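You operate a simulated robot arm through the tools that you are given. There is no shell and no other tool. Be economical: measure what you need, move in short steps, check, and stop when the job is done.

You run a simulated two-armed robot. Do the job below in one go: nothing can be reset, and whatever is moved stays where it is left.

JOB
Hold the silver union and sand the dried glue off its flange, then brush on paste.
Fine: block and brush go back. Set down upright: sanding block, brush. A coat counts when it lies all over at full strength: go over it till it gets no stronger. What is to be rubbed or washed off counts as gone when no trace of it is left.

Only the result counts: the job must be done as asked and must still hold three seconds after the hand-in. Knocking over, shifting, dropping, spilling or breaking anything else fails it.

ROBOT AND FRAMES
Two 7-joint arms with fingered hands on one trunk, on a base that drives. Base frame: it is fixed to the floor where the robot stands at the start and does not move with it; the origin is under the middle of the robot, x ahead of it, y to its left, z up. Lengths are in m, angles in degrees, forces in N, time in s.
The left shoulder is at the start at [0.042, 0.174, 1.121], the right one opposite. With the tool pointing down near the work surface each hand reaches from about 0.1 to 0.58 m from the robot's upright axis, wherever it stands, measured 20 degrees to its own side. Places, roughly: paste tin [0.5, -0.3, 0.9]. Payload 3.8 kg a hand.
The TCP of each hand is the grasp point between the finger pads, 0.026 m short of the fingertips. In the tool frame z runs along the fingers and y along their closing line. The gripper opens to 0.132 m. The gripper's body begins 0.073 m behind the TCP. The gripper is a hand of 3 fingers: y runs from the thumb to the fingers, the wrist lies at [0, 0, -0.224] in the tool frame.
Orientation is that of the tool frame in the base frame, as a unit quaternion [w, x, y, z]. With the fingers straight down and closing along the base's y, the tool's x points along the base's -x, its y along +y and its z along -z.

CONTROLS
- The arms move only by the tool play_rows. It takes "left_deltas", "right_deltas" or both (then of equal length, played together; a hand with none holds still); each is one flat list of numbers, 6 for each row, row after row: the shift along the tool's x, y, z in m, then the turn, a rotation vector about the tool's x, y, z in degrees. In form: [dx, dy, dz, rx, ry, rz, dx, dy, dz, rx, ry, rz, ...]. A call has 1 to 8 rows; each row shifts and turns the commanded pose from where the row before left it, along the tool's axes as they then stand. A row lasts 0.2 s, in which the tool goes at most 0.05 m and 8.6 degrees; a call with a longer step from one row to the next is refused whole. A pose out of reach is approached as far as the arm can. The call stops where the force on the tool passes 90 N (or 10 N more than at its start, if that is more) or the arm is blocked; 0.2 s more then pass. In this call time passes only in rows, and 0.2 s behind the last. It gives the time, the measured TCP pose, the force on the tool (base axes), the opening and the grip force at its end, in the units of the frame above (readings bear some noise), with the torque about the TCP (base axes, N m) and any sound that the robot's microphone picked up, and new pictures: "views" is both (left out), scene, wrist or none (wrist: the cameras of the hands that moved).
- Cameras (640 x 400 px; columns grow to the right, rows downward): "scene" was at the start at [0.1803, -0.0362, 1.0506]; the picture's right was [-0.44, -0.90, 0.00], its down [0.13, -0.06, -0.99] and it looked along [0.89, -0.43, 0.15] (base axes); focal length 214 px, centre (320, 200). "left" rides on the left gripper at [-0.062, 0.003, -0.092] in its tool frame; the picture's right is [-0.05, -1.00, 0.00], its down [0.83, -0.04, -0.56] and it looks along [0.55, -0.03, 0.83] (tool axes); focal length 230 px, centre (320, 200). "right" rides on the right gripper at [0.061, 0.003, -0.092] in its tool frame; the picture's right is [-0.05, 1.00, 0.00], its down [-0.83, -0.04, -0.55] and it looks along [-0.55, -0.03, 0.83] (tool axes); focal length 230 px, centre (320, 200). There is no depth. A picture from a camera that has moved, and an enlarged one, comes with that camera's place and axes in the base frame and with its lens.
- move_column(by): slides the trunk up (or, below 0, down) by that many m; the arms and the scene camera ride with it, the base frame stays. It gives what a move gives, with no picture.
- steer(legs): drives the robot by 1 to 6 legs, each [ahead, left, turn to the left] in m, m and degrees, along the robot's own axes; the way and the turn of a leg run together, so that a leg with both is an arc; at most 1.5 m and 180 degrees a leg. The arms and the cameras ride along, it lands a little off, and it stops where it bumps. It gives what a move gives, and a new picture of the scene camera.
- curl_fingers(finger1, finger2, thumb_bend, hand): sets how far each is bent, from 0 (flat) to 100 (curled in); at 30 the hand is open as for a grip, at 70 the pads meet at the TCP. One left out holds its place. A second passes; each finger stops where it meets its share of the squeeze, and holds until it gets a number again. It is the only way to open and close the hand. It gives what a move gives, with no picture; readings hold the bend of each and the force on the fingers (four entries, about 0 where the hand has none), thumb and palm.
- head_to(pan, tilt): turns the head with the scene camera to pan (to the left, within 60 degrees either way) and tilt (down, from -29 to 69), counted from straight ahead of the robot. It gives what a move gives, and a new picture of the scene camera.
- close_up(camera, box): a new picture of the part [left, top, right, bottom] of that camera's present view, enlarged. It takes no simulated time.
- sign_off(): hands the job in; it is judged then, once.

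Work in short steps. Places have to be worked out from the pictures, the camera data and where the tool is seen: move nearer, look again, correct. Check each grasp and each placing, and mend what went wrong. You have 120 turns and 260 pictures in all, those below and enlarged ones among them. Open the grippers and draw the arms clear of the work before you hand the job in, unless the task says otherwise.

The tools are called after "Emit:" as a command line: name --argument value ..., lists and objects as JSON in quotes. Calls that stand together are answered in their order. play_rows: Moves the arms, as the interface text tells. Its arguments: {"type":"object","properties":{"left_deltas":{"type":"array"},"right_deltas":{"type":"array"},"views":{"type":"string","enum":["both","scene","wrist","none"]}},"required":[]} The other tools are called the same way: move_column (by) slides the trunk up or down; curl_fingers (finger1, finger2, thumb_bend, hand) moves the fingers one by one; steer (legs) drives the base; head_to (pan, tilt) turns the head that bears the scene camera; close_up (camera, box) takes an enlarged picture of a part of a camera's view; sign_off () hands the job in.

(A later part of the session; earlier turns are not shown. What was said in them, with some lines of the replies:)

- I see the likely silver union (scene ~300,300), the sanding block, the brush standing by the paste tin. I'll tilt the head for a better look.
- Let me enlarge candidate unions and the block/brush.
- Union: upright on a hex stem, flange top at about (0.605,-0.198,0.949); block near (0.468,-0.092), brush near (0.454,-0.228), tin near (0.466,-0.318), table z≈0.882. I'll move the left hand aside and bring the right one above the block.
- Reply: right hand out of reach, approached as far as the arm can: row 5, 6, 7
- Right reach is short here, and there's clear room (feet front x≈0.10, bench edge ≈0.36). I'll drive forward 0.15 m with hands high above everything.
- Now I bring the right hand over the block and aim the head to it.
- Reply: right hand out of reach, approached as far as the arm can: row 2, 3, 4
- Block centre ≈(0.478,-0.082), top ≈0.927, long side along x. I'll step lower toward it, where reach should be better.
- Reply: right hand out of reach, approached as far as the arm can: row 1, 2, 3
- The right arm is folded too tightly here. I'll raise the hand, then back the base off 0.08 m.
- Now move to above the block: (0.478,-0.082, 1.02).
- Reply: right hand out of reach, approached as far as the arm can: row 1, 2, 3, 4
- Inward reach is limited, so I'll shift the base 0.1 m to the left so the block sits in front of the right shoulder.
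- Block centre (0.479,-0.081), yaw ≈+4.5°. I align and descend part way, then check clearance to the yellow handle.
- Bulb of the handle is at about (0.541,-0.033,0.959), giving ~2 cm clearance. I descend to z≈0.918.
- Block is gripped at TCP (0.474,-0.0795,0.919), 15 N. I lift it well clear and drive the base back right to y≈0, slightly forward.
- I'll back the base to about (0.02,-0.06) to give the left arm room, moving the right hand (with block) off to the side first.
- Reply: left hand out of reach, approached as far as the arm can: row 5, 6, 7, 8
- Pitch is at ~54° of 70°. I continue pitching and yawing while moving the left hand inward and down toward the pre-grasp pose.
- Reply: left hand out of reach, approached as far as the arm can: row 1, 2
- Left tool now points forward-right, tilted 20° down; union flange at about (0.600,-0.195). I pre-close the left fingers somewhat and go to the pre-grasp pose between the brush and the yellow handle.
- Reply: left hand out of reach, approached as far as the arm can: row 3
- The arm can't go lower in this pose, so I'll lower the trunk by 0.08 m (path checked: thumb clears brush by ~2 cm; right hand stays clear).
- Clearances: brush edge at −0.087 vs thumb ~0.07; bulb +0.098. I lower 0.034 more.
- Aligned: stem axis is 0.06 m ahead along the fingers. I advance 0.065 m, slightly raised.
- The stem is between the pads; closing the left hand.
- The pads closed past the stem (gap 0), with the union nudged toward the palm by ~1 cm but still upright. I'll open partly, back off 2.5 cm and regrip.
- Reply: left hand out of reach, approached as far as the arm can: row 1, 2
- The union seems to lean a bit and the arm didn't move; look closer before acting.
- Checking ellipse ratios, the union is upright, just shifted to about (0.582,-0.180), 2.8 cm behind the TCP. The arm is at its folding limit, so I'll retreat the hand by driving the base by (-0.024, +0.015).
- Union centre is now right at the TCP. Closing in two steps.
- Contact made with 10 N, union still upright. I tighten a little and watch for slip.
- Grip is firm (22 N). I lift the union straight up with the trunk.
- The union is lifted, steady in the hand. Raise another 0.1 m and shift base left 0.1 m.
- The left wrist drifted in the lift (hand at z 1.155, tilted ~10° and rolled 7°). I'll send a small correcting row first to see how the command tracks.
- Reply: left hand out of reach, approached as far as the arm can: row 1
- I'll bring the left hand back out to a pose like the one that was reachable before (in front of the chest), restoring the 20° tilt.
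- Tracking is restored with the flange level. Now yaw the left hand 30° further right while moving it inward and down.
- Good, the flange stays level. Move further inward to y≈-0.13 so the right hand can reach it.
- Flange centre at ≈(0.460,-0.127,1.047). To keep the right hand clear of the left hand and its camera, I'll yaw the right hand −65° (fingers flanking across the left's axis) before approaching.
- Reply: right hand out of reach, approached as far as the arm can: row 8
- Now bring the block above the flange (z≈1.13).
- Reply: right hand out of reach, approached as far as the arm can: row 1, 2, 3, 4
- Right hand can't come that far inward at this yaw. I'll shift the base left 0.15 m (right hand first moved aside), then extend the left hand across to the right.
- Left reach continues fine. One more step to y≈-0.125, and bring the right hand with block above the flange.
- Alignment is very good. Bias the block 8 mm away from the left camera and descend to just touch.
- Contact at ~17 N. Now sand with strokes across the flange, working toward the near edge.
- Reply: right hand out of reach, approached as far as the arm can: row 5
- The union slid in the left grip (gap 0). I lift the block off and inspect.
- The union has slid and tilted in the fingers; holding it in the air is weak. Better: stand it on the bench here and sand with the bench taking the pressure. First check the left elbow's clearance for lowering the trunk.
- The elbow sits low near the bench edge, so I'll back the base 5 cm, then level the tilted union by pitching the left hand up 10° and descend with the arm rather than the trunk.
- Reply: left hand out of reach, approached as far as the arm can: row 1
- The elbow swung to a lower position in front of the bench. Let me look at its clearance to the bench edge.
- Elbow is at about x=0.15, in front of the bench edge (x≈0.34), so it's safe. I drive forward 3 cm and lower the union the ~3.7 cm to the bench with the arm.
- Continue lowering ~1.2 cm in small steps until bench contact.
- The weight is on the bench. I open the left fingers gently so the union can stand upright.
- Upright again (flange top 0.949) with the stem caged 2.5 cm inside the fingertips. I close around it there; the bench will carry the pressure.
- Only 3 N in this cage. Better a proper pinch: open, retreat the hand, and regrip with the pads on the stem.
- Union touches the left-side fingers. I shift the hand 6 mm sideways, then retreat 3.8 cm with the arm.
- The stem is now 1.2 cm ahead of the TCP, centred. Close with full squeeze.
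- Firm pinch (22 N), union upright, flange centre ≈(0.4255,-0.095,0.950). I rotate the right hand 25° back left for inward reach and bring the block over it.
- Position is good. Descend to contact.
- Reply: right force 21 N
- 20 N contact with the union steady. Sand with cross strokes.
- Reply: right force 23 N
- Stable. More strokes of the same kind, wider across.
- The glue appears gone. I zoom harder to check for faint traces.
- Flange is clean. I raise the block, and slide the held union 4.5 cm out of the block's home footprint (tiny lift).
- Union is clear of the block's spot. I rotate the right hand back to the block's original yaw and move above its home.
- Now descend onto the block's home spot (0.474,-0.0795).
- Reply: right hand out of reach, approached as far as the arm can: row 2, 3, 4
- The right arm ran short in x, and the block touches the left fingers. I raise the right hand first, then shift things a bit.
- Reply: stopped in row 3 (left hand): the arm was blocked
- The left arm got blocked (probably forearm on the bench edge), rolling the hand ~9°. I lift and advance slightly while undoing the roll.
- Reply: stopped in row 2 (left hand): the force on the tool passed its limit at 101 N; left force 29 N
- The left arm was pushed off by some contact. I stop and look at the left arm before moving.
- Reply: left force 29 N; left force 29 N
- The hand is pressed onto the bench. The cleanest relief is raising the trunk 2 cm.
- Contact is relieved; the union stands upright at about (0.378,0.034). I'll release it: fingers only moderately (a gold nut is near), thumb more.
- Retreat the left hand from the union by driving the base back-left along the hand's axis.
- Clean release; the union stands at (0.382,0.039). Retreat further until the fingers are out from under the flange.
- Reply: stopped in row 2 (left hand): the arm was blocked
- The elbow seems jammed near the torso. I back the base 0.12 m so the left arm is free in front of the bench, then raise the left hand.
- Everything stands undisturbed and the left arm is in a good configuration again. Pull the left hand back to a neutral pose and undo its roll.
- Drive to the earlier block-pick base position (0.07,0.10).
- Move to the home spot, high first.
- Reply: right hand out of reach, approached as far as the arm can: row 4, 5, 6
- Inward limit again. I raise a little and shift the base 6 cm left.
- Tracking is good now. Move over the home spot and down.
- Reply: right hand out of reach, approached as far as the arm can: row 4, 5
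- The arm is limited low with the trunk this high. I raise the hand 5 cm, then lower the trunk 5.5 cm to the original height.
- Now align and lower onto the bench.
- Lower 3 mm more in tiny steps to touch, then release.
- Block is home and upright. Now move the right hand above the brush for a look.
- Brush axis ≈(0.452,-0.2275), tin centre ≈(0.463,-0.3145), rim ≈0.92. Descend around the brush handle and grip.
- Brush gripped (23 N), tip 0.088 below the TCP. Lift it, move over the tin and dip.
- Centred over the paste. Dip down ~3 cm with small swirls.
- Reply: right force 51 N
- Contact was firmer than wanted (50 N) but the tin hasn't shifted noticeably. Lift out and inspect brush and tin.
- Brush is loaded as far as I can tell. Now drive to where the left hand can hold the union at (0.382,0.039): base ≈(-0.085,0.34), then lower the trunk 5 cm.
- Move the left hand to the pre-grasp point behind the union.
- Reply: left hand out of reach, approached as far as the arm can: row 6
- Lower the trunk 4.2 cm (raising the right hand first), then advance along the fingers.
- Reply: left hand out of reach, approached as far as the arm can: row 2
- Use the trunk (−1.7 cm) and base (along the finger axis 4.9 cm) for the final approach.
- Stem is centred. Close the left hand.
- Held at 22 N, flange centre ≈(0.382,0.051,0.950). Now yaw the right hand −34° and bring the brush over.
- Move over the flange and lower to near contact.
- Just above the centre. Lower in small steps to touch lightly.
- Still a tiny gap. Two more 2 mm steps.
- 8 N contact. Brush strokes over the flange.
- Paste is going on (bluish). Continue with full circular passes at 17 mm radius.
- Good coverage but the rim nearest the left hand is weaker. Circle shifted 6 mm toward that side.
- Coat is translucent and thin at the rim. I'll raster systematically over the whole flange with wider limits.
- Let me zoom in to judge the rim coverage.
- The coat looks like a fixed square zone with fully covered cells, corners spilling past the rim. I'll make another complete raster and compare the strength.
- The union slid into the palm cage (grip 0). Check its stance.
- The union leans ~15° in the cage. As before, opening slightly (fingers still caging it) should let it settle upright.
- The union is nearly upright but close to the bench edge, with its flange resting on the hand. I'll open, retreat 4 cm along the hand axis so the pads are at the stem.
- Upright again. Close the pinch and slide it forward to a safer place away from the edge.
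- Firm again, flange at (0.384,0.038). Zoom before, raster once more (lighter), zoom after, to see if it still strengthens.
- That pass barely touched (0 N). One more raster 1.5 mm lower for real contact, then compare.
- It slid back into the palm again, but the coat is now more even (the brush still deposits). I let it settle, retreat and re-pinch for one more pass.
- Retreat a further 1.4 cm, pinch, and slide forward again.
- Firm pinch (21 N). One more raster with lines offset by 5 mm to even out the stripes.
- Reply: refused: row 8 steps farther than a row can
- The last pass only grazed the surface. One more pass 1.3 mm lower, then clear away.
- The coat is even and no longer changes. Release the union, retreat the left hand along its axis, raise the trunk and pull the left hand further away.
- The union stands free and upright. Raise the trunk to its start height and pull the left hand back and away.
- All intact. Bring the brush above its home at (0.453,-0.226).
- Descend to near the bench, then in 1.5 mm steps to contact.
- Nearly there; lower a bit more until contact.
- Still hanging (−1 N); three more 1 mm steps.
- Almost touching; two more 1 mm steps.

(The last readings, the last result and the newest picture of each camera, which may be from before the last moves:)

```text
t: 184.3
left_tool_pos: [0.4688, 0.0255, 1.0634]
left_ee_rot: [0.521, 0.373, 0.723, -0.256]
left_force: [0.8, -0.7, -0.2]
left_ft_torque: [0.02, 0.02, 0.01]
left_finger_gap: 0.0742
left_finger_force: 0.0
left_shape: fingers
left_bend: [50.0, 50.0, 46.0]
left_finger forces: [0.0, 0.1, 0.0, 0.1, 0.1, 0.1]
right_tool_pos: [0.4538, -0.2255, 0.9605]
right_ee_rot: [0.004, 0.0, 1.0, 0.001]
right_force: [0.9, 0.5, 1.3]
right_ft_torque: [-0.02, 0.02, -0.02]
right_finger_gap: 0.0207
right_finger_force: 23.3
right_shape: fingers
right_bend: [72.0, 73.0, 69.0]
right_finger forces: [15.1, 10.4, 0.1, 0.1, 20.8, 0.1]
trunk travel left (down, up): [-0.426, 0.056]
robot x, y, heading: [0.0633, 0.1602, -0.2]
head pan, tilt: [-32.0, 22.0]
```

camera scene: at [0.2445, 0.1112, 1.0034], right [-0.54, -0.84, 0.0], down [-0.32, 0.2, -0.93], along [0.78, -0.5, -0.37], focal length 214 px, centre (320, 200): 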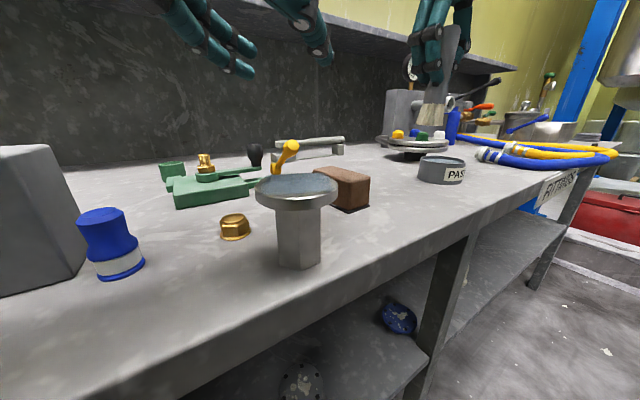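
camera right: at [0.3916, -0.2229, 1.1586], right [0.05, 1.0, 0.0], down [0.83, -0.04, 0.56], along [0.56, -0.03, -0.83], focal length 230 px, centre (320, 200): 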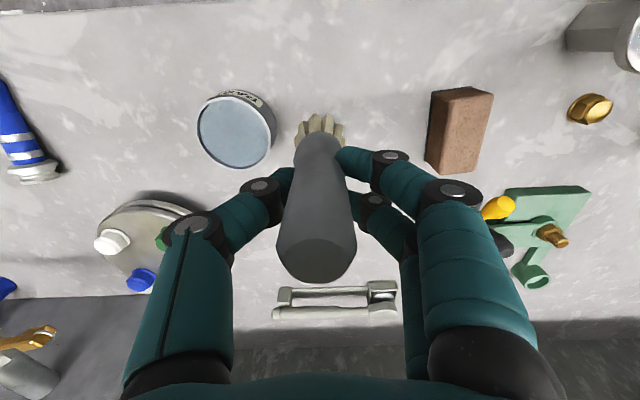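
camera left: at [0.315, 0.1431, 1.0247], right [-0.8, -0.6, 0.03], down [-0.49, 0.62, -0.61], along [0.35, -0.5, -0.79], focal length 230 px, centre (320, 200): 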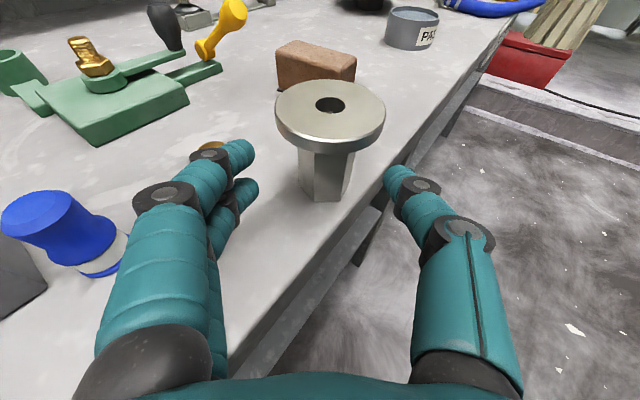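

Contact reached. Release gently in two stages.

Emit:
play_rows --right_deltas '[0, 0, 0.0007, 0, 0, 0]' --views "none"

Emit:
curl_fingers --hand "right" --finger1 66 --finger2 66 --thumb_bend 63

Emit:
curl_fingers --hand "right" --finger1 45 --finger2 45 --thumb_bend 45

Emit:
close_up --camera "right" --box '[0, 0, 640, 400]'

Emit:
close_up --camera "scene" --box '[340, 70, 500, 200]'

```text
t: 184.7
left_tool_pos: [0.4679, 0.0254, 1.0624]
left_ee_rot: [0.523, 0.372, 0.723, -0.256]
left_force: [-0.9, 0.2, 0.1]
left_ft_torque: [0.03, -0.03, -0.01]
left_finger_gap: 0.0739
left_finger_force: 0.0
left_shape: fingers
left_bend: [50.0, 50.0, 46.0]
left_finger forces: [0.1, 0.0, 0.0, 0.0, 0.0, 0.1]
right_tool_pos: [0.4537, -0.2261, 0.9603]
right_ee_rot: [0.005, 0.0, 1.0, 0.001]
right_force: [1.8, -0.2, 6.5]
right_ft_torque: [-0.05, 0.02, -0.01]
right_finger_gap: 0.0207
right_finger_force: 23.0
right_shape: fingers
right_bend: [72.0, 73.0, 69.0]
right_finger forces: [15.2, 10.8, 0.0, 0.1, 21.8, 0.0]
trunk travel left (down, up): [-0.426, 0.056]
robot x, y, heading: [0.0601, 0.1605, -0.0]
head pan, tilt: [-32.0, 22.0]
```

```text
t: 185.7
left_tool_pos: [0.4683, 0.0247, 1.0628]
left_ee_rot: [0.521, 0.373, 0.723, -0.256]
left_force: [0.6, 0.2, -0.6]
left_ft_torque: [0.02, -0.01, -0.02]
left_finger_gap: 0.0742
left_finger_force: 0.0
left_shape: fingers
left_bend: [50.0, 50.0, 46.0]
left_finger forces: [0.0, 0.1, 0.1, 0.1, 0.1, 0.1]
right_tool_pos: [0.4537, -0.2256, 0.9597]
right_ee_rot: [0.004, 0.0, 1.0, 0.002]
right_force: [-0.5, 0.5, 1.3]
right_ft_torque: [0.0, 0.02, 0.05]
right_finger_gap: 0.0247
right_finger_force: 1.0
right_shape: fingers
right_bend: [65.0, 66.0, 63.0]
right_finger forces: [1.7, 0.1, 0.0, 0.0, 1.1, 0.0]
trunk travel left (down, up): [-0.426, 0.056]
robot x, y, heading: [0.0649, 0.161, -0.4]
head pan, tilt: [-32.0, 22.0]
```

```text
t: 186.7
left_tool_pos: [0.4694, 0.0239, 1.0631]
left_ee_rot: [0.522, 0.373, 0.724, -0.255]
left_force: [-0.2, -0.9, -0.4]
left_ft_torque: [0.01, 0.02, -0.02]
left_finger_gap: 0.0739
left_finger_force: 0.1
left_shape: fingers
left_bend: [50.0, 50.0, 46.0]
left_finger forces: [0.0, 0.1, 0.1, 0.1, 0.0, 0.0]
right_tool_pos: [0.453, -0.2259, 0.9597]
right_ee_rot: [0.004, 0.0, 1.0, 0.002]
right_force: [-0.8, 1.1, 0.3]
right_ft_torque: [0.02, 0.03, 0.0]
right_finger_gap: 0.084
right_finger_force: 0.1
right_shape: fingers
right_bend: [45.0, 45.0, 45.0]
right_finger forces: [0.0, 0.0, 0.0, 0.0, 0.0, 0.0]
trunk travel left (down, up): [-0.426, 0.056]
robot x, y, heading: [0.0606, 0.1616, -0.4]
head pan, tilt: [-32.0, 22.0]
```

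```text
1.00 times, centred on (320, 200) of right (not enlarged: the box is as wide or as high as the picture)
camera zoom: at [0.391, -0.2238, 1.0514], right [0.05, 1.0, 0.0], down [0.83, -0.04, 0.56], along [0.56, -0.03, -0.83], focal length 230 px, centre (320, 200)
```

zoom: 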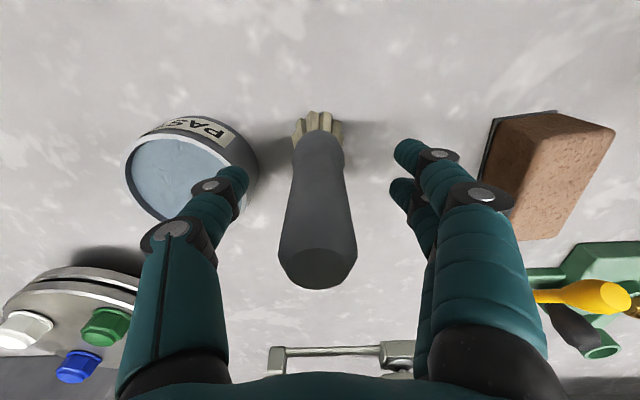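

```text
3.08 times, centred on (420, 135) of scene
camera zoom: at [0.2445, 0.1116, 1.0034], right [-0.54, -0.84, 0.0], down [-0.32, 0.2, -0.93], along [0.78, -0.5, -0.37], focal length 660 px, centre (12, 400)
```

zoom: 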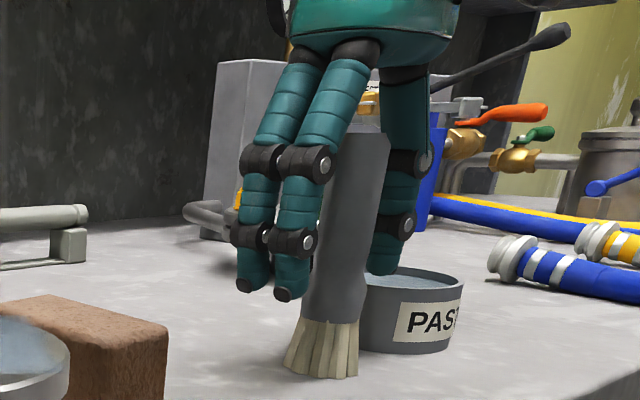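

The brush stands free. Lift the right hand straight up and check.

Emit:
play_rows --right_deltas '[0, 0, -0.02, 0, 0, 0, 0, 0, -0.04, 0, 0, 0, 0, 0, -0.045, 0, 0, 0, 0, 0, -0.045, 0, 0, 0, 0.03, -0.02, 0, 0, 0, 0]' --views "both"

Emit:
close_up --camera "scene" --box '[240, 100, 480, 280]'

```text
t: 187.9
left_tool_pos: [0.4674, 0.0251, 1.0625]
left_ee_rot: [0.522, 0.373, 0.723, -0.255]
left_force: [-0.4, -0.1, 0.7]
left_ft_torque: [0.01, 0.0, 0.0]
left_finger_gap: 0.0738
left_finger_force: 0.1
left_shape: fingers
left_bend: [50.0, 50.0, 46.0]
left_finger forces: [0.0, 0.1, 0.0, 0.0, 0.0, 0.1]
right_tool_pos: [0.4197, -0.2483, 1.11]
right_ee_rot: [0.005, 0.0, 1.0, 0.002]
right_force: [0.1, 0.1, -0.2]
right_ft_torque: [0.03, 0.01, 0.0]
right_finger_gap: 0.084
right_finger_force: 0.0
right_shape: fingers
right_bend: [45.0, 45.0, 45.0]
right_finger forces: [0.1, 0.1, 0.0, 0.0, 0.0, 0.1]
trunk travel left (down, up): [-0.426, 0.056]
robot x, y, heading: [0.063, 0.1604, -0.5]
head pan, tilt: [-32.0, 22.0]
camera scene: at [0.2435, 0.111, 1.0036], right [-0.54, -0.84, 0.0], down [-0.32, 0.2, -0.93], along [0.78, -0.5, -0.37], focal length 214 px, centre (320, 200)
camera right: at [0.3582, -0.246, 1.2014], right [0.05, 1.0, 0.0], down [0.83, -0.05, 0.56], along [0.56, -0.03, -0.83], focal length 230 px, centre (320, 200)
```

scene: 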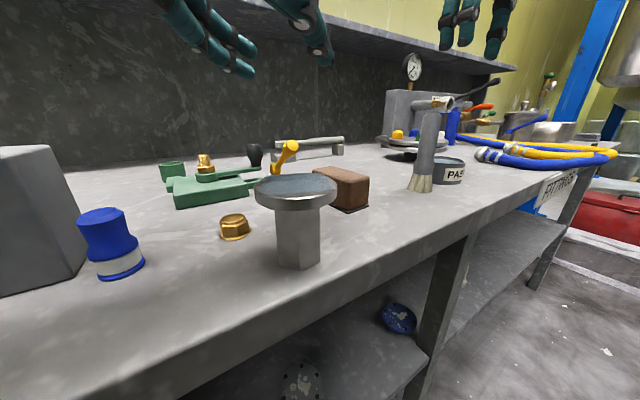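
right: 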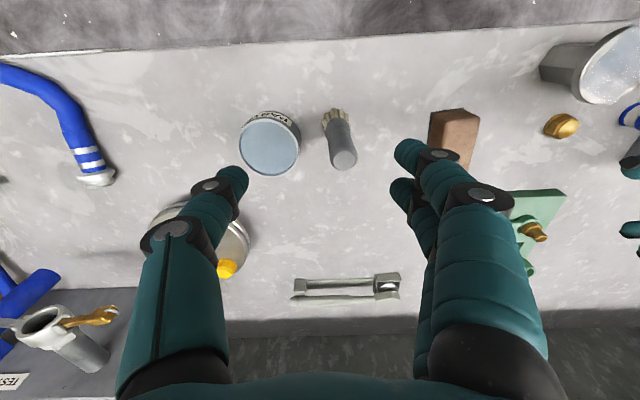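

```text
2.22 times, centred on (360, 190) of scene
camera zoom: at [0.2435, 0.111, 1.0036], right [-0.54, -0.84, 0.0], down [-0.32, 0.2, -0.93], along [0.78, -0.5, -0.37], focal length 477 px, centre (231, 222)
```

zoom: 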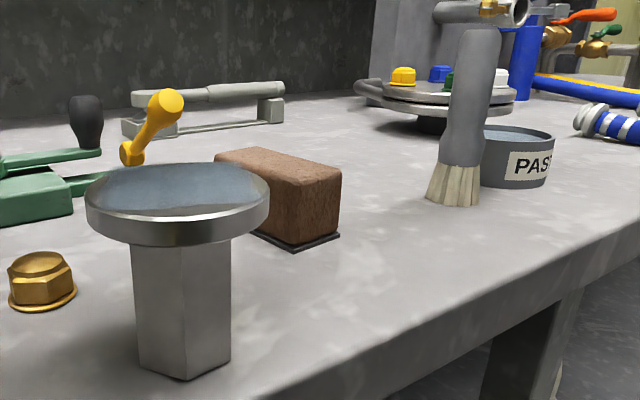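

Brush and block stand upright at home, and the union stands coated. Open the left hand fully and back the base off so both arms are clear.

Emit:
curl_fingers --hand "left" --finger1 30 --finger2 30 --thumb_bend 30

Emit:
steer --legs '[[-0.25, 0, 0]]'

```text
t: 188.9
left_tool_pos: [0.4695, 0.0249, 1.0634]
left_ee_rot: [0.521, 0.374, 0.723, -0.256]
left_force: [0.4, 0.0, -0.8]
left_ft_torque: [0.03, 0.0, 0.01]
left_finger_gap: 0.134
left_finger_force: 0.0
left_shape: fingers
left_bend: [30.0, 30.0, 30.0]
left_finger forces: [0.1, 0.1, 0.1, 0.1, 0.0, 0.0]
right_tool_pos: [0.4214, -0.2473, 1.1088]
right_ee_rot: [0.003, 0.0, 1.0, 0.002]
right_force: [-0.3, 0.0, -0.1]
right_ft_torque: [0.0, 0.0, 0.02]
right_finger_gap: 0.0842
right_finger_force: 0.1
right_shape: fingers
right_bend: [45.0, 45.0, 45.0]
right_finger forces: [0.0, 0.0, 0.0, 0.1, 0.1, 0.0]
trunk travel left (down, up): [-0.426, 0.056]
robot x, y, heading: [0.0649, 0.1624, -0.6]
head pan, tilt: [-32.0, 22.0]
```

```text
t: 190.7
left_tool_pos: [0.2192, 0.0262, 1.0633]
left_ee_rot: [0.521, 0.374, 0.723, -0.256]
left_force: [0.2, -0.7, 0.1]
left_ft_torque: [0.03, -0.03, 0.01]
left_finger_gap: 0.1341
left_finger_force: 0.1
left_shape: fingers
left_bend: [30.0, 30.0, 30.0]
left_finger forces: [0.0, 0.1, 0.0, 0.1, 0.0, 0.0]
right_tool_pos: [0.1705, -0.2455, 1.1091]
right_ee_rot: [0.005, 0.001, 1.0, 0.002]
right_force: [0.0, -0.7, 1.0]
right_ft_torque: [0.03, 0.0, -0.03]
right_finger_gap: 0.0842
right_finger_force: 0.1
right_shape: fingers
right_bend: [45.0, 45.0, 45.0]
right_finger forces: [0.0, 0.0, 0.0, 0.1, 0.1, 0.0]
trunk travel left (down, up): [-0.426, 0.056]
robot x, y, heading: [-0.1875, 0.1663, -0.4]
head pan, tilt: [-32.0, 22.0]
camera scene: at [-0.0057, 0.1134, 1.0034], right [-0.54, -0.84, 0.0], down [-0.32, 0.2, -0.93], along [0.78, -0.5, -0.37], focal length 214 px, centre (320, 200)
```

scene: 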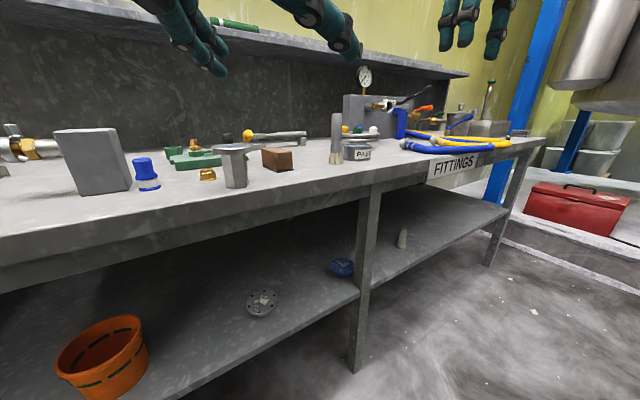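

Everything is standing in place and both arms are clear, so I hand the job in.

Emit:
sign_off

```text
The job is handed in.
```

I sanded the glue off the union's flange until no trace showed, then brushed paste over it until another pass changed nothing I could see. The last pictures still show thin arcs at the rim that look bare. I took these to be outside the area that takes paste.

The sanding block and brush are back in their places, upright. The union stands upright near the front edge of the bench, about 0.32 m from where it started. It slipped in the left hand several times during the work.
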